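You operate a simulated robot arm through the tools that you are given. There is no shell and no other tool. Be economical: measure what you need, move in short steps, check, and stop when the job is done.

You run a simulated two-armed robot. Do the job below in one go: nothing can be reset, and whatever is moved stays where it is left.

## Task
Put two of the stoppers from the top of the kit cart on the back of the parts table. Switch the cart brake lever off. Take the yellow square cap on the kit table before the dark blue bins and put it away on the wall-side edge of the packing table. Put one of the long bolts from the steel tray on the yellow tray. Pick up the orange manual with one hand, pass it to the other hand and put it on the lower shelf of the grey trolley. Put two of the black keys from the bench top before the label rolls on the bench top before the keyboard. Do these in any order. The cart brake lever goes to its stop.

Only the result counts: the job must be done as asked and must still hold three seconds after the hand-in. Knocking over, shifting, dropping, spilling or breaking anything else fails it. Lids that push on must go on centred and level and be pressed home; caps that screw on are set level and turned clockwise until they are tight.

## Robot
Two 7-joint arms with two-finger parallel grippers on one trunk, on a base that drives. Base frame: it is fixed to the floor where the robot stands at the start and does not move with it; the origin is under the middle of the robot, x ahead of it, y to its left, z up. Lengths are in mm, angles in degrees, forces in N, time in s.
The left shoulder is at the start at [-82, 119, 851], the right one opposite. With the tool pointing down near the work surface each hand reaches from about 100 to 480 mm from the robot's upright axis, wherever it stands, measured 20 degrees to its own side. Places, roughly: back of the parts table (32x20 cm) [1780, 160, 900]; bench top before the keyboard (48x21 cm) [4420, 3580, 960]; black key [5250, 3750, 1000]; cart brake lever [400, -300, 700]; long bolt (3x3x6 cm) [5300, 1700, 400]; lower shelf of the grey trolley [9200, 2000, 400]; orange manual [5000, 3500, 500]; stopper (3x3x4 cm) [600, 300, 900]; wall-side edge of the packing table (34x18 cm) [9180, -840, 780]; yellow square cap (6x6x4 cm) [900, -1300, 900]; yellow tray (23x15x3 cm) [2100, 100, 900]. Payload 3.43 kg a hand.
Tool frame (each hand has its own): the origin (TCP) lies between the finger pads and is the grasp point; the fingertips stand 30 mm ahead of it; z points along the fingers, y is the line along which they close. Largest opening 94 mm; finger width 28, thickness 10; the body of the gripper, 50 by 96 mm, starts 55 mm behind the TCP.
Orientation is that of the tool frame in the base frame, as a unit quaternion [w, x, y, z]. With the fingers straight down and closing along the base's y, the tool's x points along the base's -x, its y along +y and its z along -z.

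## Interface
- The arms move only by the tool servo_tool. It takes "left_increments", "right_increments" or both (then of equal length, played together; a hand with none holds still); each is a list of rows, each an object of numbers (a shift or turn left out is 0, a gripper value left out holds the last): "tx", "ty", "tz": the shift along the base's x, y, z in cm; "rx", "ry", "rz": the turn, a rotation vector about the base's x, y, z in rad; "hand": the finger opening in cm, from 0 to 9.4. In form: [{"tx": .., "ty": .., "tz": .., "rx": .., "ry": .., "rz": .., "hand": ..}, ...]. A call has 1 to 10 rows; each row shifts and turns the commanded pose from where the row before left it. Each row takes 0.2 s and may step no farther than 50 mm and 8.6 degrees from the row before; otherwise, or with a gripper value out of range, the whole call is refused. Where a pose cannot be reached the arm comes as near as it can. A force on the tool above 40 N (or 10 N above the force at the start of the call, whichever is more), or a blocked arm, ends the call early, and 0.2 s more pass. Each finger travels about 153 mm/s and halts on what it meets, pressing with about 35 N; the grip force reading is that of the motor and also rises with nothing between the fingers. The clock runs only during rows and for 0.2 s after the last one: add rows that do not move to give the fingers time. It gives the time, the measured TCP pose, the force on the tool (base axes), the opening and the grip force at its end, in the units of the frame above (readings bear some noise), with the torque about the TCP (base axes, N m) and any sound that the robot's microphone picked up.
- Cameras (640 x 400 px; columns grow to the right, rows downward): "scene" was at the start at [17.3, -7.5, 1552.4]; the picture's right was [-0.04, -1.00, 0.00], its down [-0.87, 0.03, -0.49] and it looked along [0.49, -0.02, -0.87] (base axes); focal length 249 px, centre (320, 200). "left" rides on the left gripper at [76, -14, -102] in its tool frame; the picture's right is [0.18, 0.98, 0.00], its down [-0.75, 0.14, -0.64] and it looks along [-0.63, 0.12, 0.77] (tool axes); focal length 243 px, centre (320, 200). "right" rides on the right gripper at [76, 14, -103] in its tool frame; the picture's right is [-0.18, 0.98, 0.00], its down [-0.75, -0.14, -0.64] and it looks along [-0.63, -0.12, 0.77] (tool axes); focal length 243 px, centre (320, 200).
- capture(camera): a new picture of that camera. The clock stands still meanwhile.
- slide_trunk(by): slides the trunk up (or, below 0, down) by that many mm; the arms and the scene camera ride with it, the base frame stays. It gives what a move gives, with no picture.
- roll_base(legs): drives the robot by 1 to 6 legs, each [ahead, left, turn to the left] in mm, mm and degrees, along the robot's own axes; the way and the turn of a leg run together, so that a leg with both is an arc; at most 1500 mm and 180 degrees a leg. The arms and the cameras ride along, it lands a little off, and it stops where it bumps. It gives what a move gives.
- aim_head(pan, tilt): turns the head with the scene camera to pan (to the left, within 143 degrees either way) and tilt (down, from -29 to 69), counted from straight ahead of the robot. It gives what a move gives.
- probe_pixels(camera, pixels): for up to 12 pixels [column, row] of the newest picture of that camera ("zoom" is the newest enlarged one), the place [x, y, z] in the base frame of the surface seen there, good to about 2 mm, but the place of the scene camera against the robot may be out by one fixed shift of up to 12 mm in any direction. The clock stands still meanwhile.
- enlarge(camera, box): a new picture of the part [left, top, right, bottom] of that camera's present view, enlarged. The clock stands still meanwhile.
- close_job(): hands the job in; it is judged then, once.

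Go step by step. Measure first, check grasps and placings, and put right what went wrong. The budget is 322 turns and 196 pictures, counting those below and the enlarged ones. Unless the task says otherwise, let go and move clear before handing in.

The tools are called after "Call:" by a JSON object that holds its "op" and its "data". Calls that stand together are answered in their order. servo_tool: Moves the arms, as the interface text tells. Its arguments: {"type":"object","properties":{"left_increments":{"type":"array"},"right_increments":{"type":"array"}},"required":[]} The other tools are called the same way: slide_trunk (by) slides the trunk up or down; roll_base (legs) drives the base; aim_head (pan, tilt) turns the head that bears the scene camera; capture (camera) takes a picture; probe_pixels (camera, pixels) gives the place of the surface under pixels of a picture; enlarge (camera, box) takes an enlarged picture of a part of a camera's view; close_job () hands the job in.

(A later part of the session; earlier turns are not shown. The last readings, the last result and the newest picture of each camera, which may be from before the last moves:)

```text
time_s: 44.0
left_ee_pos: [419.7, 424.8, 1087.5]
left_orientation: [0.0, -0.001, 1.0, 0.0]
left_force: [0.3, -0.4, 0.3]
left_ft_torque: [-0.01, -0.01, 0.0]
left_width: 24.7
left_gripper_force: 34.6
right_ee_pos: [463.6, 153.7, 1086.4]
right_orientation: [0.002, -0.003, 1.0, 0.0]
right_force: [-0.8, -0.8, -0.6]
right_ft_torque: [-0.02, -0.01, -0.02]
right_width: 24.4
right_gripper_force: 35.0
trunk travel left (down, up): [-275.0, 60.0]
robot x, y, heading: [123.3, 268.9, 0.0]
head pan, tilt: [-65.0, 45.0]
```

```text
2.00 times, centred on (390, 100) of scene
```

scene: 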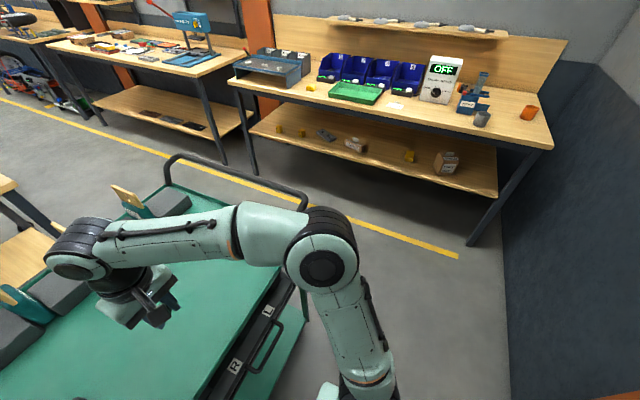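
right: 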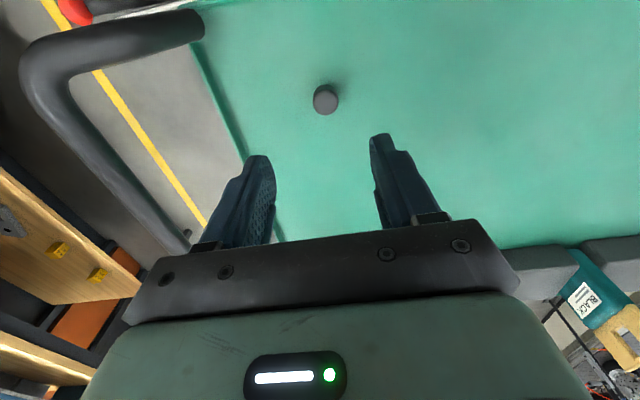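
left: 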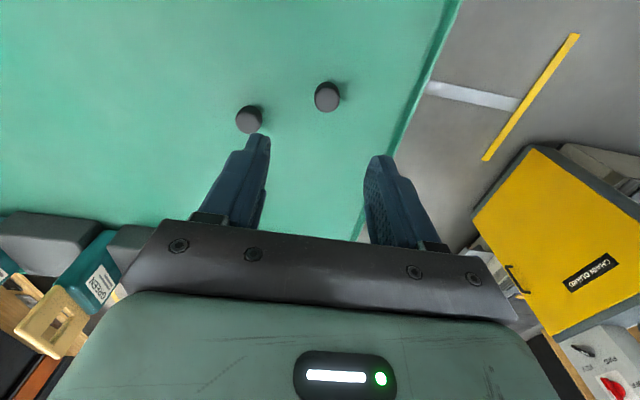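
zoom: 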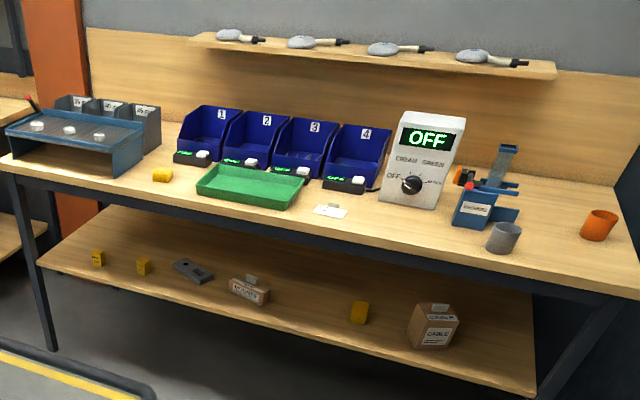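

The aisle is about 880 mm wide (knob at y −352, kit table edge y −1232), and the yellow cap sits near (888,−1315). I'll drive back, right, ahead and turn left to face the parts table.

Call:
{"op": "roll_base", "data": {"legs": [[-225, 0, 0], [0, -970, 0], [1400, 0, 0], [480, 0, 0], [0, 0, 90], [350, 0, 0]]}}

Call:
{"op": "aim_head", "data": {"pan": 0, "tilt": 50}}

Call:
{"op": "capture", "data": {"camera": "scene"}}

```text
time_s: 69.2
left_ee_pos: [1617.3, -113.2, 1088.1]
left_orientation: [0.0, -0.706, 0.708, 0.0]
left_force: [-0.2, 0.3, 0.6]
left_ft_torque: [-0.05, -0.01, 0.01]
left_width: 24.7
left_gripper_force: 34.7
right_ee_pos: [1888.6, -70.7, 1086.1]
right_orientation: [0.001, -0.706, 0.708, 0.002]
right_force: [-0.4, 0.3, 0.5]
right_ft_torque: [-0.02, -0.01, 0.0]
right_width: 24.6
right_gripper_force: 35.0
trunk travel left (down, up): [-275.0, 60.0]
robot x, y, heading: [1770.3, -406.8, 89.9]
head pan, tilt: [-65.0, 45.0]
```

```text
time_s: 70.5
left_ee_pos: [1617.8, -113.3, 1088.1]
left_orientation: [0.001, -0.706, 0.708, -0.001]
left_force: [0.2, 0.1, 0.0]
left_ft_torque: [0.01, 0.03, 0.02]
left_width: 24.6
left_gripper_force: 34.6
right_ee_pos: [1889.5, -69.1, 1086.7]
right_orientation: [0.001, -0.706, 0.708, 0.001]
right_force: [-0.1, -0.3, -0.6]
right_ft_torque: [0.02, -0.02, 0.0]
right_width: 24.7
right_gripper_force: 35.2
trunk travel left (down, up): [-275.0, 60.0]
robot x, y, heading: [1770.9, -407.0, 89.9]
head pan, tilt: [0.0, 50.0]
```

```text
165 pictures are left
```

scene: 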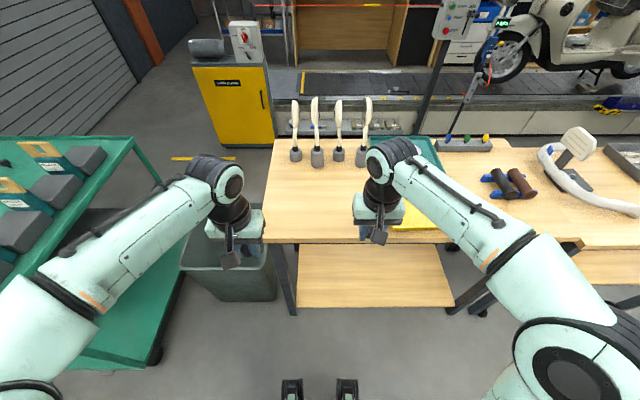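

I'm in place facing the table. A bin stands at (230,270); I'll probe it, the table edge and free area before going closer.

Call:
{"op": "probe_pixels", "data": {"camera": "scene", "pixels": [[270, 240], [440, 240], [200, 290], [270, 295], [185, 265], [300, 200], [330, 180], [318, 160], [410, 228], [280, 150], [345, 230], [292, 310]]}}

```text
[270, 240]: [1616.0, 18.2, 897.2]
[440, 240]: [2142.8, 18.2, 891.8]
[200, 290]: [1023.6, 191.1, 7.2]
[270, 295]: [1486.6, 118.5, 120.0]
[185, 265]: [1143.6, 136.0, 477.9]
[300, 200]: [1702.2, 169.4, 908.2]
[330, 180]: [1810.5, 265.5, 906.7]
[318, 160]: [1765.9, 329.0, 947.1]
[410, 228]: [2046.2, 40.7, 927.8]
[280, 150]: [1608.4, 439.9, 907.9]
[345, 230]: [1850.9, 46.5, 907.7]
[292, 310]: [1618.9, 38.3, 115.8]
```

Clear: bin is beyond y 118 and x<1490. I'll advance 160 mm and bring both hands above (1700,150) and (1840,150).

Call:
{"op": "roll_base", "data": {"legs": [[160, 0, 0]]}}

Call:
{"op": "servo_tool", "data": {"left_increments": [{"tx": 2.7, "ty": 3.4, "tz": -2}, {"tx": 2.8, "ty": 3.4, "tz": -2}, {"tx": 2.8, "ty": 3.4, "tz": -2}], "right_increments": [{"tx": -1.7, "ty": 2, "tz": -2}, {"tx": -1.7, "ty": 2, "tz": -2}, {"tx": -1.7, "ty": 2, "tz": -2}]}}

Call:
{"op": "capture", "data": {"camera": "left"}}

Call:
{"op": "capture", "data": {"camera": "right"}}

```text
time_s: 72.0
left_ee_pos: [1617.5, 48.0, 1087.9]
left_orientation: [0.001, -0.706, 0.708, -0.001]
left_force: [-0.3, -0.1, -0.1]
left_ft_torque: [-0.01, 0.01, 0.01]
left_width: 24.5
left_gripper_force: 35.2
right_ee_pos: [1887.9, 89.6, 1086.8]
right_orientation: [0.001, -0.706, 0.708, 0.001]
right_force: [-0.6, 0.0, -0.7]
right_ft_torque: [-0.03, 0.01, -0.01]
right_width: 24.6
right_gripper_force: 35.1
trunk travel left (down, up): [-275.0, 60.0]
robot x, y, heading: [1776.9, -247.0, 89.9]
head pan, tilt: [0.0, 50.0]
```

```text
time_s: 72.8
left_ee_pos: [1700.6, 148.8, 1026.1]
left_orientation: [0.0, -0.707, 0.708, 0.0]
left_force: [0.7, 0.6, 0.1]
left_ft_torque: [-0.04, -0.01, 0.04]
left_width: 24.6
left_gripper_force: 34.9
right_ee_pos: [1838.2, 150.1, 1026.3]
right_orientation: [0.001, -0.706, 0.709, 0.0]
right_force: [0.3, 0.2, -0.2]
right_ft_torque: [-0.03, -0.04, -0.02]
right_width: 24.9
right_gripper_force: 35.2
trunk travel left (down, up): [-275.0, 60.0]
robot x, y, heading: [1769.4, -250.3, 89.8]
head pan, tilt: [0.0, 50.0]
```

```text
164 pictures are left
```

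left: 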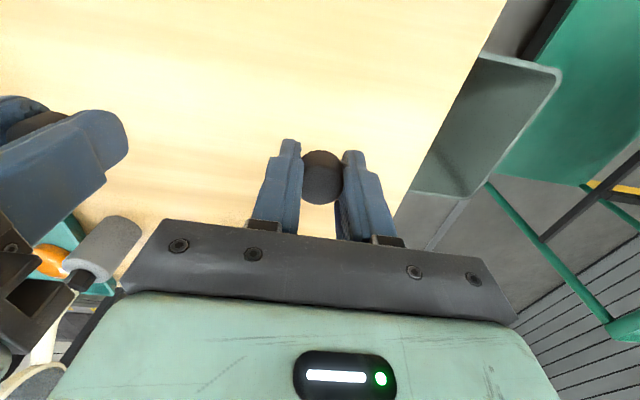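

```text
163 pictures are left
```

right: 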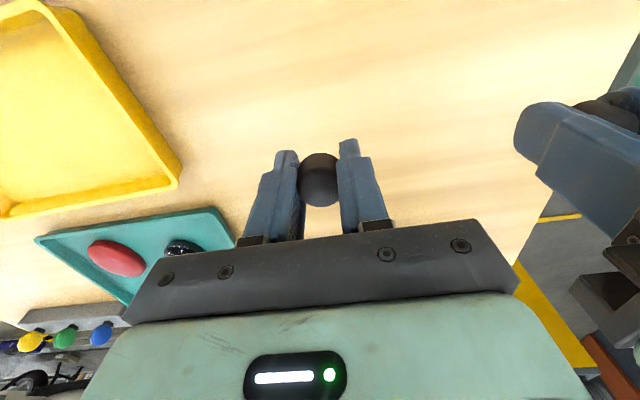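

Call:
{"op": "probe_pixels", "data": {"camera": "left", "pixels": [[250, 80], [330, 120], [400, 100]]}}

Call:
{"op": "probe_pixels", "data": {"camera": "right", "pixels": [[250, 80], [330, 120], [400, 100]]}}

```text
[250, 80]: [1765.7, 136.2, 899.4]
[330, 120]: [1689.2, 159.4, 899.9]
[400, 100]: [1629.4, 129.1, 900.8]
```

```text
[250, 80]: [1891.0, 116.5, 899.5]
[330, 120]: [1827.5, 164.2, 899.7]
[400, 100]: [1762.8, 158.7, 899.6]
```

The surface is z 900, same as the cart. I'll lower to the grasp heights, release gently and rise.

Call:
{"op": "servo_tool", "data": {"left_increments": [{"tz": -4}, {"tz": -3}, {"tz": -1.5}, {"tz": -0.5}, {}, {"hand": 4}, {"hand": 6}, {}], "right_increments": [{"tz": -4}, {"tz": -3}, {"tz": -1.5}, {"tz": -0.55}, {}, {"hand": 4}, {"hand": 6}, {}]}}

Call:
{"op": "servo_tool", "data": {"left_increments": [{"tz": 3}, {"tz": 4}, {"tz": 4}, {"tz": 4, "ty": -3}, {"ty": -4}, {"ty": -4}], "right_increments": [{"tz": 3}, {"tz": 4}, {"tz": 4}, {"tz": 4, "ty": -3}, {"ty": -4}, {"ty": -4}]}}

Call:
{"op": "capture", "data": {"camera": "scene"}}

```text
time_s: 74.6
left_ee_pos: [1700.6, 147.5, 938.4]
left_orientation: [-0.001, -0.706, 0.708, 0.0]
left_force: [0.1, 0.8, 0.9]
left_ft_torque: [0.01, 0.0, 0.0]
left_width: 60.3
left_gripper_force: 0.2
right_ee_pos: [1837.5, 148.4, 936.4]
right_orientation: [0.001, -0.706, 0.708, 0.0]
right_force: [-0.4, -0.4, 0.1]
right_ft_torque: [-0.01, 0.01, 0.01]
right_width: 59.9
right_gripper_force: 0.1
trunk travel left (down, up): [-275.0, 60.0]
robot x, y, heading: [1773.2, -249.4, 90.0]
head pan, tilt: [0.0, 50.0]
```

```text
time_s: 76.0
left_ee_pos: [1701.0, 33.3, 1088.5]
left_orientation: [0.001, -0.706, 0.708, 0.001]
left_force: [0.3, 0.0, 0.1]
left_ft_torque: [0.03, -0.02, -0.06]
left_width: 60.2
left_gripper_force: 0.1
right_ee_pos: [1838.4, 34.0, 1086.5]
right_orientation: [0.002, -0.706, 0.708, 0.002]
right_force: [-0.2, -0.3, -0.2]
right_ft_torque: [0.05, 0.01, -0.02]
right_width: 59.9
right_gripper_force: 0.1
trunk travel left (down, up): [-275.0, 60.0]
robot x, y, heading: [1771.9, -252.7, 89.9]
head pan, tilt: [0.0, 50.0]
```

```text
162 pictures are left
```

scene: 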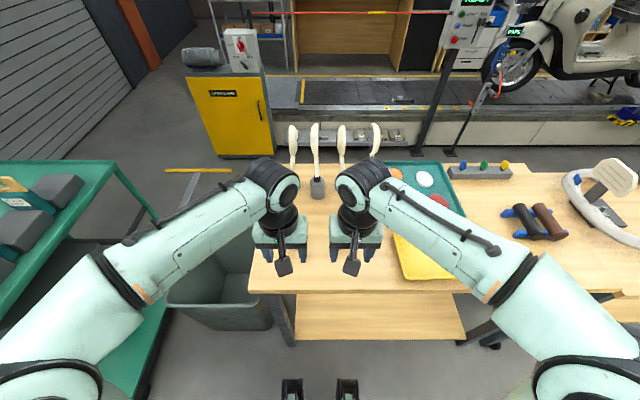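

Both stoppers are released, hidden behind the hands. I'll back up and check.

Call:
{"op": "roll_base", "data": {"legs": [[-400, 0, 0]]}}

Call:
{"op": "aim_head", "data": {"pan": 0, "tilt": 35}}

Call:
{"op": "enlarge", "data": {"camera": "scene", "box": [180, 40, 500, 240]}}

```text
time_s: 78.5
left_ee_pos: [1702.3, -371.4, 1087.1]
left_orientation: [0.0, -0.704, 0.71, 0.0]
left_force: [0.5, -1.0, -0.4]
left_ft_torque: [0.0, 0.03, -0.02]
left_width: 60.1
left_gripper_force: 0.1
right_ee_pos: [1838.2, -371.5, 1086.7]
right_orientation: [0.002, -0.705, 0.709, 0.001]
right_force: [0.3, 0.4, -0.6]
right_ft_torque: [0.04, -0.03, -0.01]
right_width: 59.9
right_gripper_force: 0.1
trunk travel left (down, up): [-275.0, 60.0]
robot x, y, heading: [1771.0, -660.8, 89.7]
head pan, tilt: [0.0, 50.0]
```

```text
time_s: 79.3
left_ee_pos: [1701.0, -371.6, 1086.5]
left_orientation: [0.001, -0.705, 0.71, 0.0]
left_force: [0.2, -0.4, 0.6]
left_ft_torque: [0.0, 0.01, 0.01]
left_width: 59.8
left_gripper_force: 0.1
right_ee_pos: [1836.9, -370.7, 1085.4]
right_orientation: [0.001, -0.704, 0.71, 0.001]
right_force: [0.5, -0.6, -0.2]
right_ft_torque: [0.02, -0.05, -0.01]
right_width: 60.0
right_gripper_force: 0.1
trunk travel left (down, up): [-275.0, 60.0]
robot x, y, heading: [1772.2, -659.0, 89.6]
head pan, tilt: [0.0, 35.0]
```

```text
2.00 times, centred on (340, 140) of scene
```

zoom: 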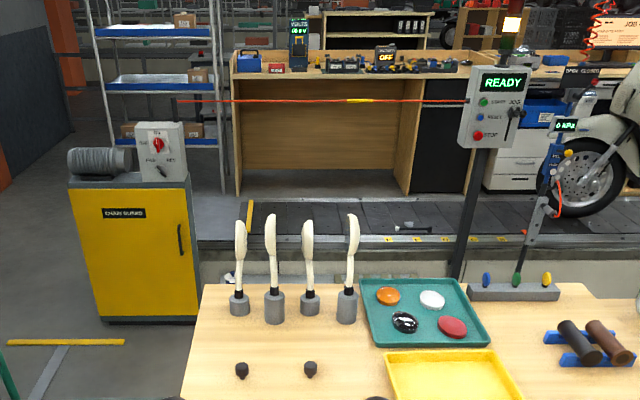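

Both stoppers stand upright at zoom (241,369) and (310,369). Next I'll turn to the kit table and drive to the cap.

Call:
{"op": "roll_base", "data": {"legs": [[0, 0, -90], [0, 0, -90], [0, -744, 0], [150, 0, 0]]}}

Call:
{"op": "aim_head", "data": {"pan": -5, "tilt": 50}}

Call:
{"op": "capture", "data": {"camera": "scene"}}

```text
time_s: 94.7
left_ee_pos: [1117.6, -1100.1, 1086.8]
left_orientation: [-0.001, 0.703, 0.711, 0.0]
left_force: [-0.4, -0.1, 0.2]
left_ft_torque: [0.02, 0.02, 0.03]
left_width: 60.1
left_gripper_force: 0.1
right_ee_pos: [981.1, -1102.3, 1085.5]
right_orientation: [0.001, 0.703, 0.711, -0.001]
right_force: [0.2, 0.2, 0.1]
right_ft_torque: [-0.02, 0.02, 0.01]
right_width: 60.0
right_gripper_force: 0.1
trunk travel left (down, up): [-275.0, 60.0]
robot x, y, heading: [1048.7, -813.5, -89.2]
head pan, tilt: [0.0, 35.0]
```

```text
time_s: 95.4
left_ee_pos: [1118.4, -1100.1, 1086.6]
left_orientation: [0.0, 0.703, 0.711, -0.001]
left_force: [-0.4, -0.4, -0.1]
left_ft_torque: [0.01, 0.01, -0.01]
left_width: 59.9
left_gripper_force: 0.1
right_ee_pos: [982.5, -1102.9, 1086.2]
right_orientation: [0.002, 0.703, 0.711, -0.001]
right_force: [-0.6, 0.3, 0.2]
right_ft_torque: [0.01, -0.01, 0.0]
right_width: 60.0
right_gripper_force: 0.1
trunk travel left (down, up): [-275.0, 60.0]
robot x, y, heading: [1044.5, -813.1, -89.5]
head pan, tilt: [-5.0, 50.0]
```

```text
160 pictures are left
```

scene: 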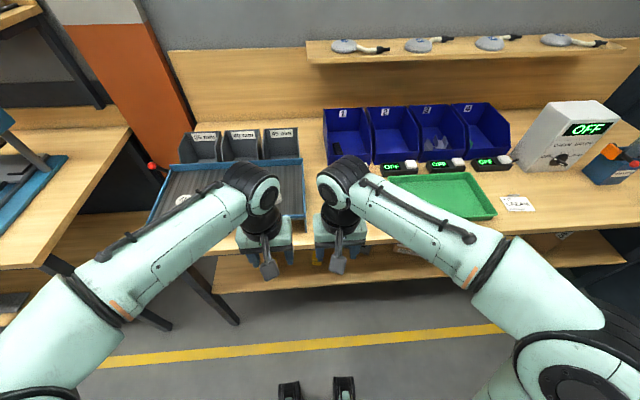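

The cap is hidden behind the right arm. I'll check the right camera.

Call:
{"op": "servo_tool", "data": {"right_increments": [{"tx": -4, "hand": 9}, {"tx": -4}, {"ty": -3}]}}

Call:
{"op": "capture", "data": {"camera": "right"}}

```text
time_s: 96.2
left_ee_pos: [1119.8, -1100.8, 1086.8]
left_orientation: [-0.001, 0.703, 0.711, 0.0]
left_force: [0.1, -0.9, 0.3]
left_ft_torque: [0.0, -0.01, 0.0]
left_width: 60.2
left_gripper_force: 0.1
right_ee_pos: [902.6, -1131.8, 1086.4]
right_orientation: [0.0, 0.704, 0.71, 0.0]
right_force: [0.4, 0.8, 0.2]
right_ft_torque: [0.01, 0.02, 0.01]
right_width: 90.0
right_gripper_force: 0.1
trunk travel left (down, up): [-275.0, 60.0]
robot x, y, heading: [1045.1, -813.1, -89.2]
head pan, tilt: [-5.0, 50.0]
```

```text
159 pictures are left
```

right: 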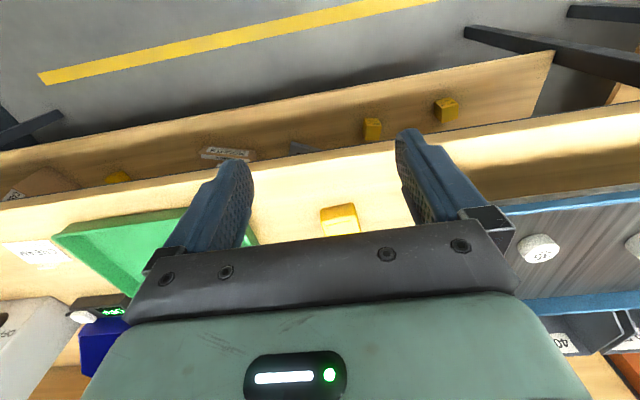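

Call:
{"op": "probe_pixels", "data": {"camera": "right", "pixels": [[322, 211], [354, 206], [322, 230], [360, 228], [340, 225], [340, 211], [290, 200], [505, 212], [490, 250], [250, 235]]}}

Call:
{"op": "enlarge", "data": {"camera": "right", "box": [280, 180, 400, 255]}}

```text
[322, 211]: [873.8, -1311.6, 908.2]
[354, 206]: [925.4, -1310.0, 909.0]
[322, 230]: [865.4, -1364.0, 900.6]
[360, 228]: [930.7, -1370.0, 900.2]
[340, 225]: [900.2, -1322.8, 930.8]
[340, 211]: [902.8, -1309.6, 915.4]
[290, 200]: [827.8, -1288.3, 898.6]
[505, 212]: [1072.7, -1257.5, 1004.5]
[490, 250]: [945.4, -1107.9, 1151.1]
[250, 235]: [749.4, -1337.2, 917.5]
```

```text
5.33 times, centred on (340, 218) of right
```

zoom: 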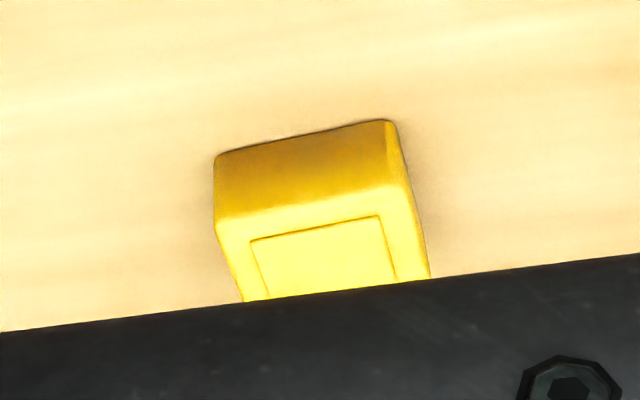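

The cap spans x 874–925, front face y −1309, top z 931, so its centre is about (900,−1336). I'll roll 110 mm closer and move above it.

Call:
{"op": "roll_base", "data": {"legs": [[110, 0, 0]]}}

Call:
{"op": "servo_tool", "data": {"right_increments": [{"ty": -3, "tz": -2}, {"ty": -3, "tz": -2}, {"ty": -3, "tz": -2}]}}

Call:
{"op": "capture", "data": {"camera": "right"}}

```text
time_s: 97.4
left_ee_pos: [1119.4, -1210.1, 1086.9]
left_orientation: [0.001, 0.703, 0.712, 0.0]
left_force: [0.0, -0.5, -0.7]
left_ft_torque: [0.01, 0.01, 0.03]
left_width: 60.0
left_gripper_force: 0.0
right_ee_pos: [904.1, -1241.9, 1087.1]
right_orientation: [0.002, 0.703, 0.712, -0.001]
right_force: [0.0, -0.4, 0.3]
right_ft_torque: [-0.01, -0.02, 0.0]
right_width: 89.9
right_gripper_force: 0.0
trunk travel left (down, up): [-275.0, 60.0]
robot x, y, heading: [1047.7, -922.8, -89.1]
head pan, tilt: [-5.0, 50.0]
```

```text
time_s: 98.2
left_ee_pos: [1120.4, -1210.3, 1086.2]
left_orientation: [-0.001, 0.703, 0.712, 0.0]
left_force: [-0.2, -0.4, 0.2]
left_ft_torque: [-0.02, -0.01, 0.02]
left_width: 60.1
left_gripper_force: 0.1
right_ee_pos: [903.3, -1331.6, 1024.5]
right_orientation: [0.001, 0.703, 0.711, -0.001]
right_force: [0.3, 0.0, -0.4]
right_ft_torque: [0.02, 0.01, 0.01]
right_width: 89.9
right_gripper_force: 0.0
trunk travel left (down, up): [-275.0, 60.0]
robot x, y, heading: [1046.0, -926.4, -89.1]
head pan, tilt: [-5.0, 50.0]
```

```text
157 pictures are left
```

right: 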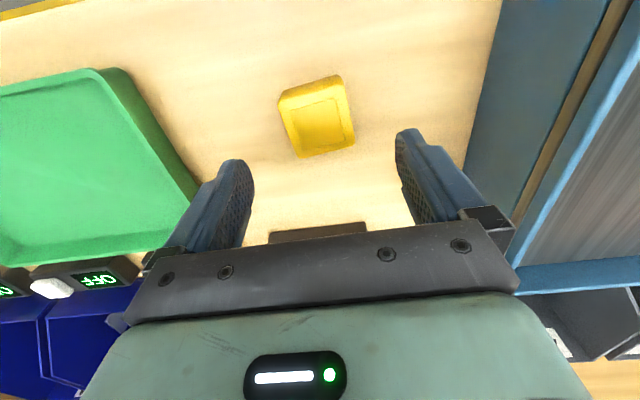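

Call:
{"op": "probe_pixels", "data": {"camera": "right", "pixels": [[318, 122], [287, 105], [340, 95], [300, 150], [350, 142], [220, 190], [318, 165]]}}

```text
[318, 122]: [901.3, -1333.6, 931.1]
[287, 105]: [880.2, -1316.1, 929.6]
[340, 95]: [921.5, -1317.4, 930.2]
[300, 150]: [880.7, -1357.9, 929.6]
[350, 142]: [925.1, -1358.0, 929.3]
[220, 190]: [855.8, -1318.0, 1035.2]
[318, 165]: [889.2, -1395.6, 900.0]
```

Cap centre is (902,−1337). I'll descend to z 934 and grip.

Call:
{"op": "servo_tool", "data": {"right_increments": [{"tx": -0.1, "ty": -0.5, "tz": -4}, {"tz": -3}, {"tz": -2}, {"hand": 4}, {}, {}]}}

Call:
{"op": "servo_tool", "data": {"right_increments": [{"tz": 3}, {"tz": 4}, {"tz": 4}, {"tz": 4}]}}

Call:
{"op": "capture", "data": {"camera": "right"}}

```text
time_s: 99.6
left_ee_pos: [1120.2, -1209.6, 1087.0]
left_orientation: [0.0, 0.703, 0.711, 0.0]
left_force: [-0.1, -0.5, -0.5]
left_ft_torque: [-0.03, 0.04, -0.01]
left_width: 60.0
left_gripper_force: 0.0
right_ee_pos: [902.7, -1335.3, 934.9]
right_orientation: [0.001, 0.703, 0.711, -0.001]
right_force: [-0.7, -0.5, -0.8]
right_ft_torque: [0.01, 0.01, 0.01]
right_width: 55.2
right_gripper_force: 34.9
trunk travel left (down, up): [-275.0, 60.0]
robot x, y, heading: [1045.4, -922.9, -89.4]
head pan, tilt: [-5.0, 50.0]
```

```text
time_s: 100.6
left_ee_pos: [1120.5, -1209.4, 1088.0]
left_orientation: [0.0, 0.703, 0.711, 0.0]
left_force: [-0.2, 0.3, 0.1]
left_ft_torque: [-0.04, 0.01, 0.0]
left_width: 60.0
left_gripper_force: 0.1
right_ee_pos: [901.9, -1337.3, 1087.4]
right_orientation: [0.001, 0.702, 0.712, -0.001]
right_force: [-0.7, -0.1, 0.5]
right_ft_torque: [0.02, -0.02, 0.03]
right_width: 55.1
right_gripper_force: 35.0
trunk travel left (down, up): [-275.0, 60.0]
robot x, y, heading: [1046.4, -927.1, -89.3]
head pan, tilt: [-5.0, 50.0]
```

```text
156 pictures are left
```

right: 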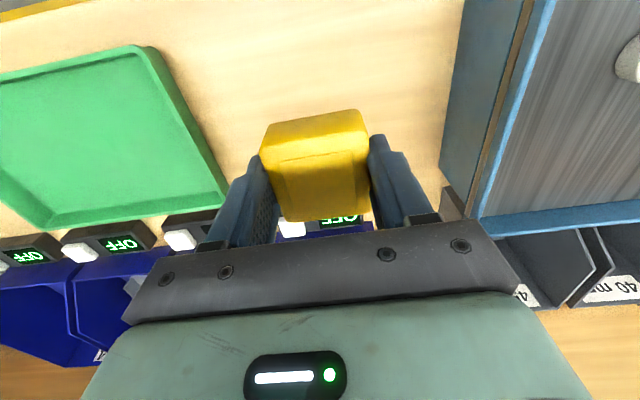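

The cap is held. I'll back away from the table, turn to face +x and view the aisle ahead.

Call:
{"op": "roll_base", "data": {"legs": [[-310, 0, 0], [0, 0, 89.2]]}}

Call:
{"op": "aim_head", "data": {"pan": 0, "tilt": 15}}

Call:
{"op": "capture", "data": {"camera": "scene"}}

Call:
{"op": "enlarge", "data": {"camera": "scene", "box": [200, 130, 440, 280]}}

```text
time_s: 106.5
left_ee_pos: [1328.9, -544.2, 1087.8]
left_orientation: [0.0, -0.002, 1.0, -0.001]
left_force: [0.5, -0.3, 0.5]
left_ft_torque: [-0.03, -0.01, -0.02]
left_width: 60.1
left_gripper_force: 0.0
right_ee_pos: [1456.2, -763.2, 1085.0]
right_orientation: [0.002, -0.001, 1.0, 0.0]
right_force: [0.3, -0.5, 0.2]
right_ft_torque: [0.0, -0.02, 0.0]
right_width: 55.1
right_gripper_force: 35.3
trunk travel left (down, up): [-275.0, 60.0]
robot x, y, heading: [1045.4, -617.2, 0.3]
head pan, tilt: [-5.0, 50.0]
```

```text
time_s: 107.5
left_ee_pos: [1330.0, -543.8, 1086.1]
left_orientation: [0.001, -0.002, 1.0, 0.0]
left_force: [0.7, 0.1, 0.0]
left_ft_torque: [0.0, 0.0, -0.01]
left_width: 60.0
left_gripper_force: 0.0
right_ee_pos: [1455.0, -763.3, 1086.0]
right_orientation: [0.002, -0.002, 1.0, 0.0]
right_force: [-0.2, 0.2, 0.3]
right_ft_torque: [0.02, 0.0, 0.01]
right_width: 55.2
right_gripper_force: 35.1
trunk travel left (down, up): [-275.0, 60.0]
robot x, y, heading: [1046.9, -614.8, 0.3]
head pan, tilt: [0.0, 15.0]
```

```text
155 pictures are left
```

scene: 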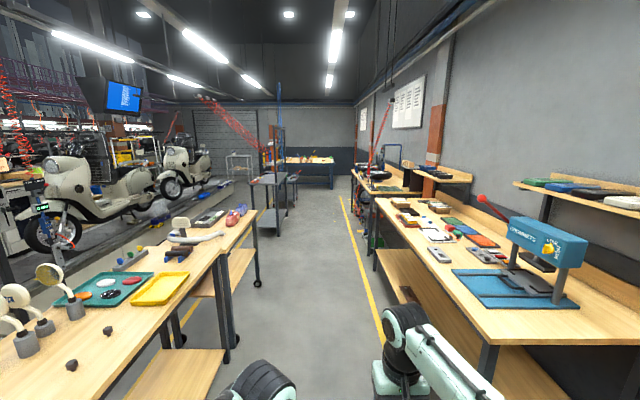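

```text
2.67 times, centred on (320, 205) of scene
```

zoom: 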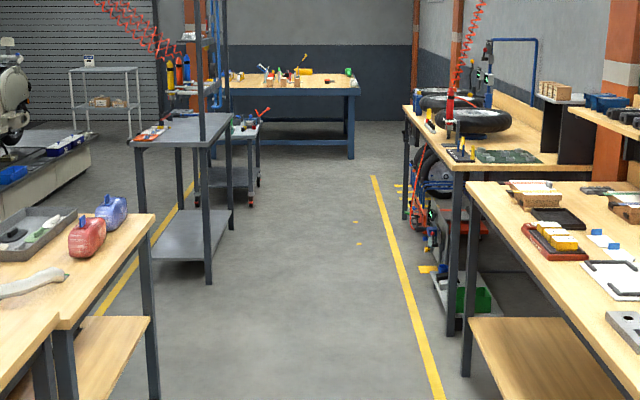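

I'll probe the far table, the grey racks and the floor on the route.

Call:
{"op": "probe_pixels", "data": {"camera": "zoom", "pixels": [[300, 85], [345, 85], [245, 88], [350, 150], [210, 270], [232, 210], [250, 160], [105, 70], [75, 110], [375, 180], [410, 215], [440, 320]]}}

Call:
{"op": "enlarge", "data": {"camera": "scene", "box": [260, 145, 360, 195]}}

```text
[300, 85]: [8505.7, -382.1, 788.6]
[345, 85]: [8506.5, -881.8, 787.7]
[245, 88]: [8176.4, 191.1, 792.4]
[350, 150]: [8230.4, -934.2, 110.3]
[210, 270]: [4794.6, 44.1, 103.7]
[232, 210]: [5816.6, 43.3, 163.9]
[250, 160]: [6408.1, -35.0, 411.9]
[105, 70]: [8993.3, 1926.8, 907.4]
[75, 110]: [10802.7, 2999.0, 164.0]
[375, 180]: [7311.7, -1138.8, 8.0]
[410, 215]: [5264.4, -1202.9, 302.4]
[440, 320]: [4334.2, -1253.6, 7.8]
```

```text
6.40 times, centred on (310, 170) of scene
```

zoom: 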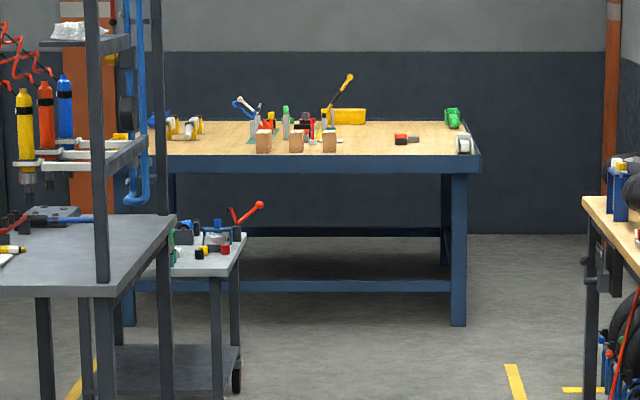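

The packing table has its front at x≈8170, right end y≈−934 and top z≈780. The aisle along y≈−615 is clear, so I'll drive 6200 mm ahead.

Call:
{"op": "roll_base", "data": {"legs": [[1500, 0, 0], [1500, 0, 0], [1500, 0, 0], [1500, 0, 0], [200, 0, 0]]}}

Call:
{"op": "aim_head", "data": {"pan": 0, "tilt": 20}}

Call:
{"op": "capture", "data": {"camera": "scene"}}

```text
time_s: 137.0
left_ee_pos: [7473.1, -578.6, 1087.1]
left_orientation: [0.001, 0.007, 1.0, 0.0]
left_force: [0.3, -0.6, -0.2]
left_ft_torque: [-0.02, -0.01, -0.01]
left_width: 60.3
left_gripper_force: 0.0
right_ee_pos: [7596.8, -799.4, 1085.5]
right_orientation: [0.002, 0.006, 1.0, 0.0]
right_force: [-0.4, -0.2, -0.3]
right_ft_torque: [-0.01, 0.04, 0.01]
right_width: 55.3
right_gripper_force: 34.6
trunk travel left (down, up): [-275.0, 60.0]
robot x, y, heading: [7187.0, -645.4, -0.7]
head pan, tilt: [0.0, 15.0]
```

```text
time_s: 137.7
left_ee_pos: [7473.2, -580.2, 1087.0]
left_orientation: [0.0, 0.006, 1.0, 0.0]
left_force: [0.0, 0.1, 0.4]
left_ft_torque: [-0.01, 0.01, 0.01]
left_width: 60.1
left_gripper_force: 0.1
right_ee_pos: [7596.2, -800.4, 1085.8]
right_orientation: [0.002, 0.006, 1.0, 0.0]
right_force: [-0.2, -0.2, 0.1]
right_ft_torque: [0.0, -0.01, 0.01]
right_width: 55.0
right_gripper_force: 34.6
trunk travel left (down, up): [-275.0, 60.0]
robot x, y, heading: [7187.5, -647.2, -0.9]
head pan, tilt: [0.0, 20.0]
```

```text
152 pictures are left
```

scene: 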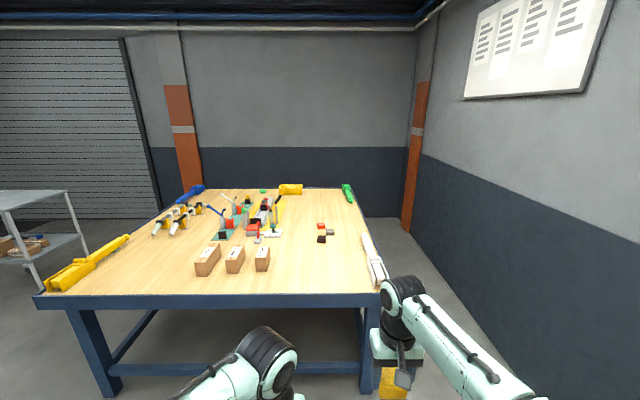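

Call:
{"op": "probe_pixels", "data": {"camera": "scene", "pixels": [[40, 300], [375, 298], [340, 190], [345, 195], [205, 190], [372, 260], [300, 200], [345, 220], [415, 160], [410, 215], [500, 260], [340, 240]]}}

```text
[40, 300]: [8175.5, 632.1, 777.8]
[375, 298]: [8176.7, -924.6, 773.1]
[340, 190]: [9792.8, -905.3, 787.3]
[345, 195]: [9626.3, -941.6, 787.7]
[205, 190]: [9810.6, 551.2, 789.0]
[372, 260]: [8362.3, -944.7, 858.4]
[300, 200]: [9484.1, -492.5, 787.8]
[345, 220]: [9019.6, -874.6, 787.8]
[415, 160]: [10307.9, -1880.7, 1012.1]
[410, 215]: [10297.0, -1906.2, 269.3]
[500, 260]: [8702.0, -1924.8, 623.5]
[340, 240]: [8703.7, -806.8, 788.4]
```

The wall-side (right) edge is y≈−930 and the aisle right of it is free out to y −1920. I'll drive round and face the table edge at x≈9090.

Call:
{"op": "roll_base", "data": {"legs": [[400, -700, 0.9], [1500, 0, 0], [0, 0, 90]]}}

Call:
{"op": "aim_head", "data": {"pan": 0, "tilt": 50}}

Call:
{"op": "capture", "data": {"camera": "scene"}}

```text
time_s: 155.1
left_ee_pos: [9021.3, -1056.5, 1086.8]
left_orientation: [0.001, -0.706, 0.708, 0.001]
left_force: [-0.5, 0.3, -0.3]
left_ft_torque: [0.0, -0.02, 0.0]
left_width: 59.9
left_gripper_force: 0.0
right_ee_pos: [9240.5, -932.6, 1084.7]
right_orientation: [0.001, -0.707, 0.708, 0.001]
right_force: [0.5, 0.0, 0.2]
right_ft_torque: [-0.01, 0.02, 0.02]
right_width: 54.9
right_gripper_force: 35.4
trunk travel left (down, up): [-275.0, 60.0]
robot x, y, heading: [9090.3, -1340.4, 89.8]
head pan, tilt: [0.0, 20.0]
```

```text
time_s: 156.0
left_ee_pos: [9020.8, -1057.3, 1086.1]
left_orientation: [0.0, -0.706, 0.708, 0.0]
left_force: [-1.1, 0.7, 0.9]
left_ft_torque: [-0.01, -0.01, -0.02]
left_width: 60.0
left_gripper_force: 0.0
right_ee_pos: [9240.8, -933.6, 1085.2]
right_orientation: [0.002, -0.707, 0.707, 0.0]
right_force: [0.1, -0.1, -0.4]
right_ft_torque: [0.0, -0.02, -0.04]
right_width: 55.1
right_gripper_force: 34.8
trunk travel left (down, up): [-275.0, 60.0]
robot x, y, heading: [9087.6, -1342.5, 89.9]
head pan, tilt: [0.0, 50.0]
```

```text
151 pictures are left
```

scene: 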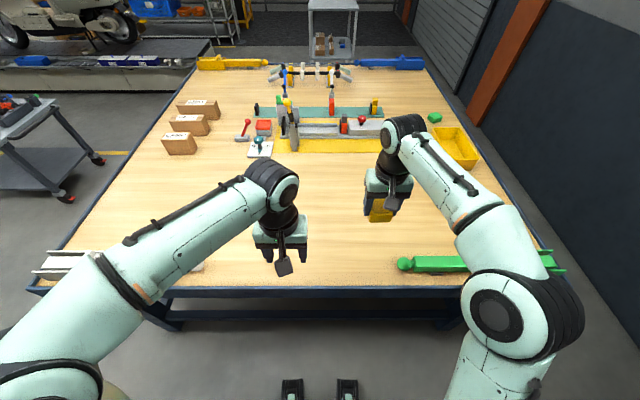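

The edge is clear between the white rail at left and the green tool at (440,263). I'll go 110 mm closer, lower the trunk 110 mm, and position over (9185,−845).

Call:
{"op": "roll_base", "data": {"legs": [[110, 0, 0]]}}

Call:
{"op": "slide_trunk", "data": {"by": -110}}

Call:
{"op": "servo_tool", "data": {"right_increments": [{"tx": -2.8, "ty": -1.2, "tz": -3}, {"tx": -2.8, "ty": -1.2, "tz": -3}]}}

Call:
{"op": "capture", "data": {"camera": "right"}}

```text
time_s: 157.2
left_ee_pos: [9021.1, -949.9, 1087.4]
left_orientation: [0.0, -0.707, 0.708, 0.001]
left_force: [0.2, -0.1, 0.3]
left_ft_torque: [-0.02, -0.02, 0.03]
left_width: 60.1
left_gripper_force: 0.0
right_ee_pos: [9240.8, -824.7, 1084.8]
right_orientation: [0.001, -0.707, 0.707, 0.001]
right_force: [0.6, -0.1, -1.0]
right_ft_torque: [0.0, 0.01, -0.02]
right_width: 55.2
right_gripper_force: 35.4
trunk travel left (down, up): [-275.0, 60.0]
robot x, y, heading: [9092.6, -1238.7, 89.9]
head pan, tilt: [0.0, 50.0]
```

```text
time_s: 158.6
left_ee_pos: [9021.2, -950.7, 976.7]
left_orientation: [0.001, -0.706, 0.708, 0.0]
left_force: [0.2, 0.8, -1.2]
left_ft_torque: [-0.03, -0.03, -0.02]
left_width: 60.1
left_gripper_force: 0.2
right_ee_pos: [9241.4, -825.3, 975.6]
right_orientation: [0.001, -0.707, 0.707, 0.001]
right_force: [0.1, 0.0, -0.1]
right_ft_torque: [0.01, 0.01, -0.01]
right_width: 55.3
right_gripper_force: 34.8
trunk travel left (down, up): [-165.0, 170.0]
robot x, y, heading: [9087.9, -1237.6, 90.0]
head pan, tilt: [0.0, 50.0]
```

```text
time_s: 159.2
left_ee_pos: [9021.1, -949.3, 977.6]
left_orientation: [0.0, -0.707, 0.708, 0.0]
left_force: [-0.5, -0.8, -0.3]
left_ft_torque: [0.02, 0.02, 0.0]
left_width: 60.3
left_gripper_force: 0.0
right_ee_pos: [9183.6, -848.8, 915.8]
right_orientation: [0.0, -0.706, 0.708, 0.001]
right_force: [0.7, 0.4, -1.2]
right_ft_torque: [-0.02, -0.01, 0.0]
right_width: 55.2
right_gripper_force: 34.9
trunk travel left (down, up): [-165.0, 170.0]
robot x, y, heading: [9094.6, -1236.7, 89.8]
head pan, tilt: [0.0, 50.0]
```

```text
150 pictures are left
```

right: 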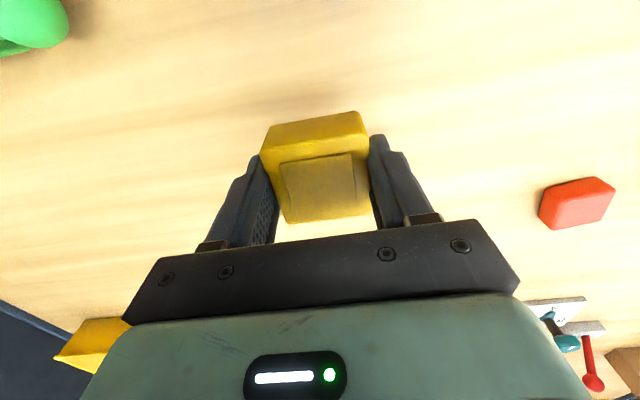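

Call:
{"op": "probe_pixels", "data": {"camera": "right", "pixels": [[230, 100], [400, 100], [320, 60], [300, 15], [450, 30]]}}

```text
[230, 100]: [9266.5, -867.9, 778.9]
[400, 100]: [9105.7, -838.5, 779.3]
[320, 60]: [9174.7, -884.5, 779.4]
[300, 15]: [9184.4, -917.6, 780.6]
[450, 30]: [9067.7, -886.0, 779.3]
```

Table z is 779.5 here, so TCP release height is about 815.5. I'll lower 100 mm, release and rise.

Call:
{"op": "servo_tool", "data": {"right_increments": [{"tz": -4}, {"tz": -3}, {"tz": -2}, {"tz": -1}, {}, {"hand": 7}, {"hand": 9}, {}]}}

Call:
{"op": "servo_tool", "data": {"right_increments": [{"tz": 3}, {"tz": 4}, {"tz": 4}, {"tz": 4}, {"ty": -4}, {"ty": -4}, {"ty": -4}]}}

Call:
{"op": "capture", "data": {"camera": "right"}}

```text
time_s: 161.0
left_ee_pos: [9021.4, -950.0, 976.4]
left_orientation: [0.001, -0.706, 0.708, 0.0]
left_force: [-0.8, 0.1, 0.3]
left_ft_torque: [-0.01, 0.0, 0.02]
left_width: 60.0
left_gripper_force: 0.0
right_ee_pos: [9184.8, -848.9, 815.9]
right_orientation: [0.002, -0.706, 0.708, 0.0]
right_force: [-0.1, -0.1, 0.0]
right_ft_torque: [0.0, -0.01, -0.01]
right_width: 90.0
right_gripper_force: 0.1
trunk travel left (down, up): [-165.0, 170.0]
robot x, y, heading: [9092.6, -1234.8, 89.9]
head pan, tilt: [0.0, 50.0]
```

```text
time_s: 162.6
left_ee_pos: [9020.6, -951.2, 977.7]
left_orientation: [0.001, -0.707, 0.708, 0.0]
left_force: [-0.5, -0.5, 0.0]
left_ft_torque: [0.02, 0.03, -0.03]
left_width: 59.7
left_gripper_force: 0.1
right_ee_pos: [9185.1, -971.7, 964.3]
right_orientation: [0.001, -0.706, 0.708, 0.001]
right_force: [0.6, -0.4, -0.2]
right_ft_torque: [0.02, -0.06, -0.01]
right_width: 90.2
right_gripper_force: 0.3
trunk travel left (down, up): [-165.0, 170.0]
robot x, y, heading: [9090.6, -1236.0, 89.9]
head pan, tilt: [0.0, 50.0]
```

```text
149 pictures are left
```

right: 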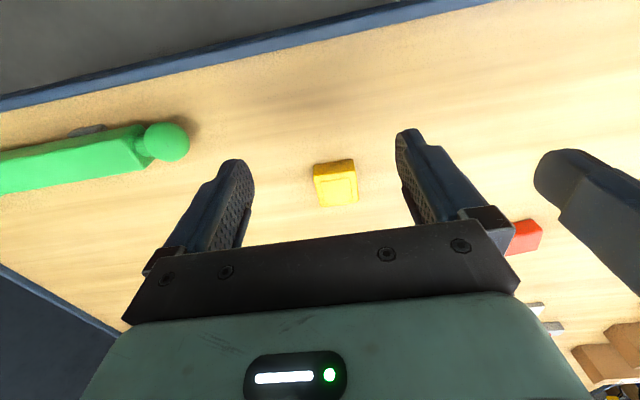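

The cap sits well on the edge at (335,180). Next the bolt: I'll back off, turn to −x, drive to x≈7590 and move toward +y, then look.

Call:
{"op": "roll_base", "data": {"legs": [[-200, 0, 0], [0, 0, 90], [1470, 0, 0], [0, -1400, 0]]}}

Call:
{"op": "aim_head", "data": {"pan": -30, "tilt": 25}}

Call:
{"op": "capture", "data": {"camera": "scene"}}

```text
time_s: 187.1
left_ee_pos: [7369.8, -65.9, 976.5]
left_orientation: [0.0, 1.0, -0.012, 0.0]
left_force: [-0.1, -1.1, 0.5]
left_ft_torque: [-0.03, 0.01, -0.02]
left_width: 60.3
left_gripper_force: 0.0
right_ee_pos: [7393.8, 96.2, 964.2]
right_orientation: [0.0, 1.0, -0.014, -0.001]
right_force: [0.9, -0.4, 0.0]
right_ft_torque: [-0.01, 0.03, -0.03]
right_width: 89.9
right_gripper_force: 0.0
trunk travel left (down, up): [-165.0, 170.0]
robot x, y, heading: [7657.3, -2.5, 178.5]
head pan, tilt: [0.0, 50.0]
```

```text
time_s: 188.0
left_ee_pos: [7370.0, -66.0, 977.8]
left_orientation: [-0.001, 1.0, -0.013, 0.0]
left_force: [0.4, 0.2, 0.0]
left_ft_torque: [0.0, 0.01, -0.03]
left_width: 60.0
left_gripper_force: 0.1
right_ee_pos: [7393.2, 96.4, 963.7]
right_orientation: [-0.001, 1.0, -0.012, -0.002]
right_force: [0.5, -0.1, -0.3]
right_ft_torque: [-0.02, 0.0, 0.0]
right_width: 90.0
right_gripper_force: 0.0
trunk travel left (down, up): [-165.0, 170.0]
robot x, y, heading: [7656.9, -2.3, 178.7]
head pan, tilt: [-30.0, 25.0]
```

```text
148 pictures are left
```

scene: 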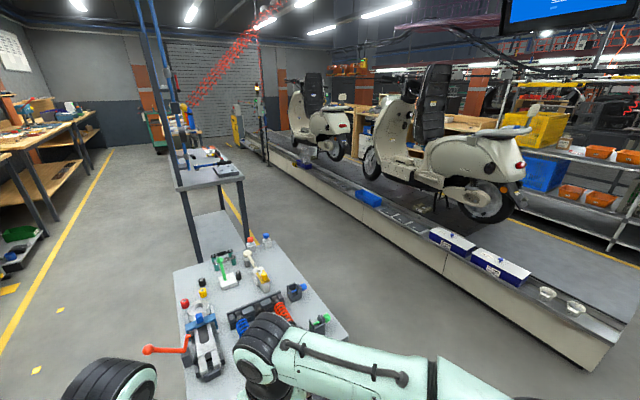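

The low line ledge carries trays; I'll probe around (400,215) to find the one near (5300,1700) and measure the line's end.

Call:
{"op": "probe_pixels", "data": {"camera": "scene", "pixels": [[405, 215], [368, 197], [450, 238], [500, 265], [590, 365], [625, 330], [335, 305], [245, 175], [560, 300], [640, 262], [300, 190], [390, 210]]}}

Call:
{"op": "enlarge", "data": {"camera": "scene", "box": [340, 170, 500, 270]}}

```text
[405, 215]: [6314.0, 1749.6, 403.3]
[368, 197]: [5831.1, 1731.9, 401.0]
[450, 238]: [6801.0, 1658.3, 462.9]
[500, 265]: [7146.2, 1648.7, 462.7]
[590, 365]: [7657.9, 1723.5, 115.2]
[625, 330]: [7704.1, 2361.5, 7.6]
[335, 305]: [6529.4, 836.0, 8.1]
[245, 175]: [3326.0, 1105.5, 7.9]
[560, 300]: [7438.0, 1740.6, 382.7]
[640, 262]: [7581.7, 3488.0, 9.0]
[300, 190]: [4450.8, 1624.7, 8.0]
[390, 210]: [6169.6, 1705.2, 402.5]
```

```text
4.00 times, centred on (420, 220) of scene
```

zoom: 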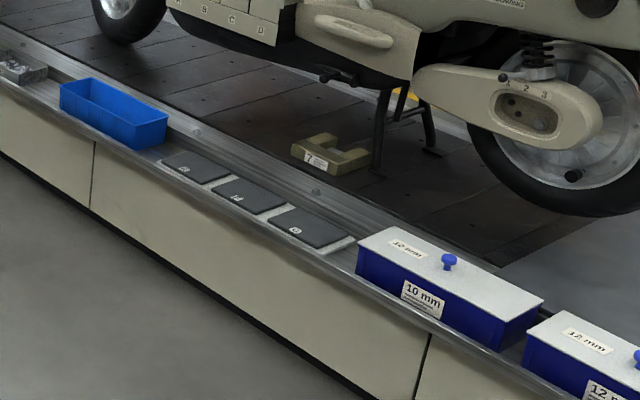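

The steel tray is near zoom (10,70) on the ledge. Before sliding sideways I'll check the tool heights on the nearby trolley under my hands.

Call:
{"op": "probe_pixels", "data": {"camera": "scene", "pixels": [[150, 350], [200, 320], [268, 238], [295, 290], [340, 335], [205, 282], [240, 390], [320, 320]]}}

```text
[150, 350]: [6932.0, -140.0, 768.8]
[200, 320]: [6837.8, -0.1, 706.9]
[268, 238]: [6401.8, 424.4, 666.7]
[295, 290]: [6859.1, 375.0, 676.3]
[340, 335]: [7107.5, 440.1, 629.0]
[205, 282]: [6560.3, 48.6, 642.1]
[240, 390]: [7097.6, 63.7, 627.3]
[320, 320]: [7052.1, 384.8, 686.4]
```

Tools there top out below z 770, so it's clear. I'll move along the line to x≈5300 and face the ledge.

Call:
{"op": "roll_base", "data": {"legs": [[0, -1000, 1.4], [1200, 0, 0], [1130, 0, 0], [0, 0, -90]]}}

Call:
{"op": "aim_head", "data": {"pan": 0, "tilt": 40}}

Call:
{"op": "capture", "data": {"camera": "scene"}}

```text
time_s: 211.9
left_ee_pos: [5265.5, 1249.1, 977.6]
left_orientation: [-0.001, 0.713, -0.701, 0.0]
left_force: [0.5, 0.4, -0.7]
left_ft_torque: [0.01, -0.02, -0.02]
left_width: 60.1
left_gripper_force: 0.1
right_ee_pos: [5429.0, 1232.3, 964.2]
right_orientation: [-0.002, 0.712, -0.702, -0.001]
right_force: [-0.4, 0.5, 0.1]
right_ft_torque: [0.03, -0.01, 0.0]
right_width: 89.9
right_gripper_force: 0.0
trunk travel left (down, up): [-165.0, 170.0]
robot x, y, heading: [5337.9, 964.7, 90.8]
head pan, tilt: [-30.0, 25.0]
```

```text
time_s: 212.8
left_ee_pos: [5265.2, 1250.1, 976.6]
left_orientation: [-0.001, 0.712, -0.702, 0.0]
left_force: [-0.7, 0.1, 0.6]
left_ft_torque: [0.01, -0.03, 0.01]
left_width: 59.8
left_gripper_force: 0.2
right_ee_pos: [5429.0, 1232.7, 963.3]
right_orientation: [-0.001, 0.712, -0.702, -0.001]
right_force: [-0.1, -0.2, 0.4]
right_ft_torque: [0.0, -0.01, 0.01]
right_width: 90.0
right_gripper_force: 0.0
trunk travel left (down, up): [-165.0, 170.0]
robot x, y, heading: [5340.8, 964.7, 90.9]
head pan, tilt: [0.0, 40.0]
```

```text
146 pictures are left
```

scene: 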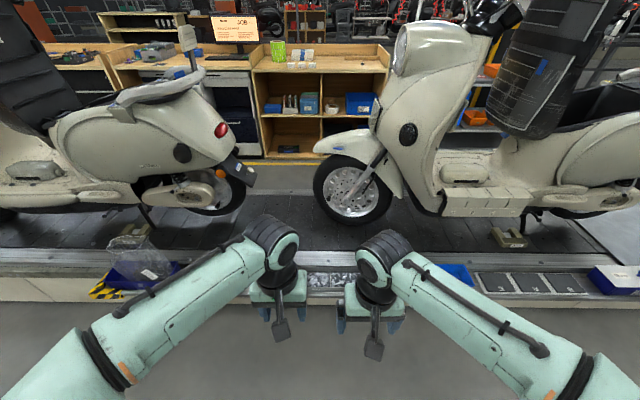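

The steel tray is between the hands at (325,285). I'll enlarge and probe.

Call:
{"op": "enlarge", "data": {"camera": "scene", "box": [260, 240, 420, 340]}}

Call:
{"op": "enlarge", "data": {"camera": "scene", "box": [80, 10, 400, 210]}}

```text
4.00 times, centred on (340, 290) of scene
```

zoom: 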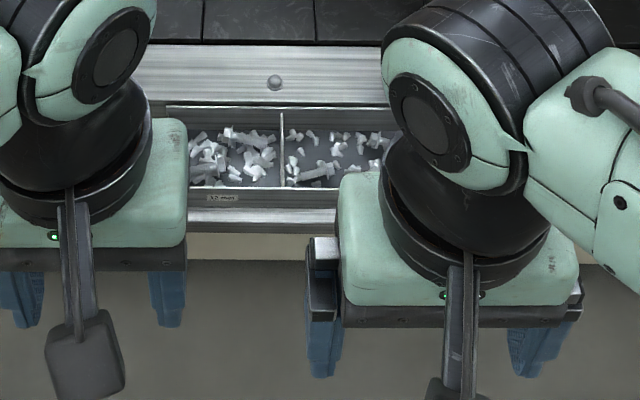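

```text
2.00 times, centred on (240, 110) of scene
```

zoom: 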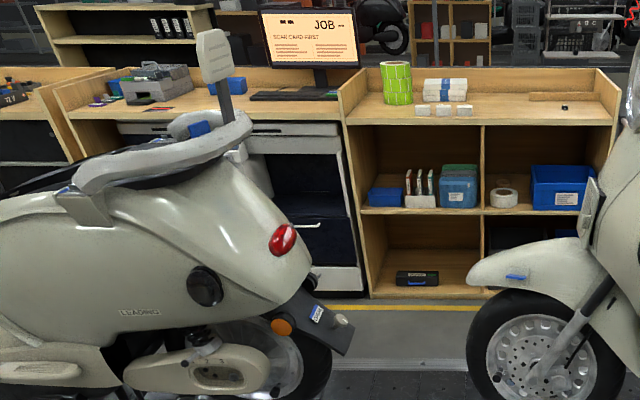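

The tray holds many bolts in two compartments. I'll lower the trunk, drive closer, and look with the hand cameras.

Call:
{"op": "slide_trunk", "data": {"by": -165}}

Call:
{"op": "roll_base", "data": {"legs": [[330, 0, -0.8]]}}

Call:
{"op": "servo_tool", "data": {"right_increments": [{"tx": -3, "ty": 4, "tz": -1}, {"tx": -3, "ty": 4, "tz": -1}], "left_increments": [{"tx": -4}, {"tx": -4}]}}

Call:
{"op": "capture", "data": {"camera": "right"}}

```text
time_s: 214.7
left_ee_pos: [5266.1, 1249.6, 813.1]
left_orientation: [0.0, 0.712, -0.702, -0.001]
left_force: [-0.1, -0.9, 0.8]
left_ft_torque: [0.0, 0.03, 0.02]
left_width: 59.9
left_gripper_force: 0.0
right_ee_pos: [5428.9, 1232.0, 799.8]
right_orientation: [-0.001, 0.712, -0.702, -0.002]
right_force: [-0.2, 0.9, -0.9]
right_ft_torque: [0.02, 0.01, 0.01]
right_width: 90.0
right_gripper_force: 0.0
trunk travel left (down, up): [0.0, 335.0]
robot x, y, heading: [5338.5, 967.8, 90.7]
head pan, tilt: [0.0, 40.0]
```

```text
time_s: 216.9
left_ee_pos: [5268.0, 1576.6, 812.4]
left_orientation: [-0.001, 0.708, -0.707, 0.0]
left_force: [0.3, -0.3, 0.7]
left_ft_torque: [0.01, 0.0, -0.01]
left_width: 59.9
left_gripper_force: 0.1
right_ee_pos: [5430.0, 1557.2, 799.9]
right_orientation: [0.001, -0.706, 0.708, 0.0]
right_force: [-0.1, -0.4, -0.2]
right_ft_torque: [-0.04, 0.03, 0.0]
right_width: 90.0
right_gripper_force: 0.0
trunk travel left (down, up): [0.0, 335.0]
robot x, y, heading: [5337.9, 1290.0, 90.0]
head pan, tilt: [0.0, 40.0]
```

```text
refused: row 1 steps farther than a row can; nothing moved
```

```text
143 pictures are left
```

right: 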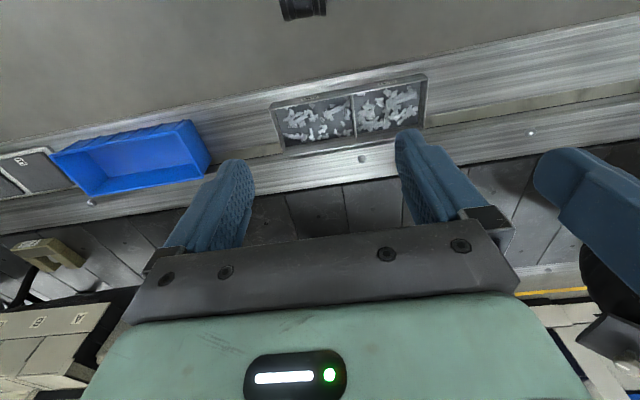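

Call:
{"op": "probe_pixels", "data": {"camera": "right", "pixels": [[272, 103], [425, 75], [286, 150], [425, 125], [355, 115], [320, 120], [390, 105], [360, 158], [130, 155]]}}

Call:
{"op": "servo_tool", "data": {"right_increments": [{"tx": -2, "tz": -4}, {"tx": -2, "tz": -4}, {"tx": -2, "tz": -4}, {"tz": -4}, {"tz": -4}], "left_increments": [{"tx": -3}, {"tx": -3}, {"tx": -3}, {}, {}]}}

Call:
{"op": "capture", "data": {"camera": "right"}}

```text
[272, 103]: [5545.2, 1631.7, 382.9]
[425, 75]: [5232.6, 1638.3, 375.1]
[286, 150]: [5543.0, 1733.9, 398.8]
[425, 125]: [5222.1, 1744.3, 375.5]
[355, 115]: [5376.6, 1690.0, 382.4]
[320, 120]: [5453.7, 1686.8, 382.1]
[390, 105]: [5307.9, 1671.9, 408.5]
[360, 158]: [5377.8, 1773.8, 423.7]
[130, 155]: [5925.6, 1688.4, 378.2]
```

```text
time_s: 218.1
left_ee_pos: [5176.6, 1578.1, 811.5]
left_orientation: [0.001, -0.707, 0.708, 0.001]
left_force: [-0.1, -0.2, 0.2]
left_ft_torque: [0.02, -0.01, 0.0]
left_width: 59.9
left_gripper_force: 0.0
right_ee_pos: [5370.3, 1557.1, 598.6]
right_orientation: [0.0, 0.708, -0.706, -0.003]
right_force: [0.2, 1.4, -1.0]
right_ft_torque: [0.0, 0.01, 0.0]
right_width: 89.9
right_gripper_force: 0.1
trunk travel left (down, up): [0.0, 335.0]
robot x, y, heading: [5341.8, 1289.5, 90.0]
head pan, tilt: [0.0, 40.0]
```

```text
142 pictures are left
```

right: 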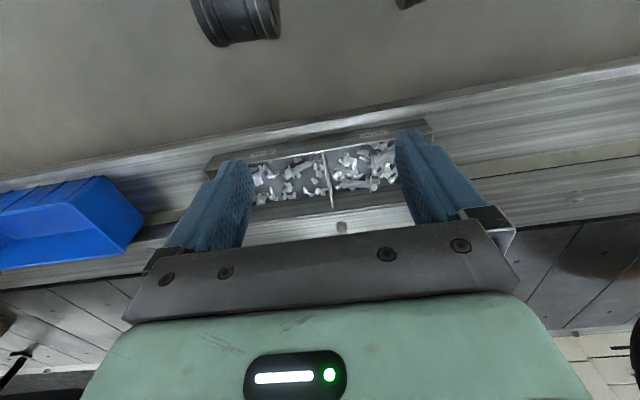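

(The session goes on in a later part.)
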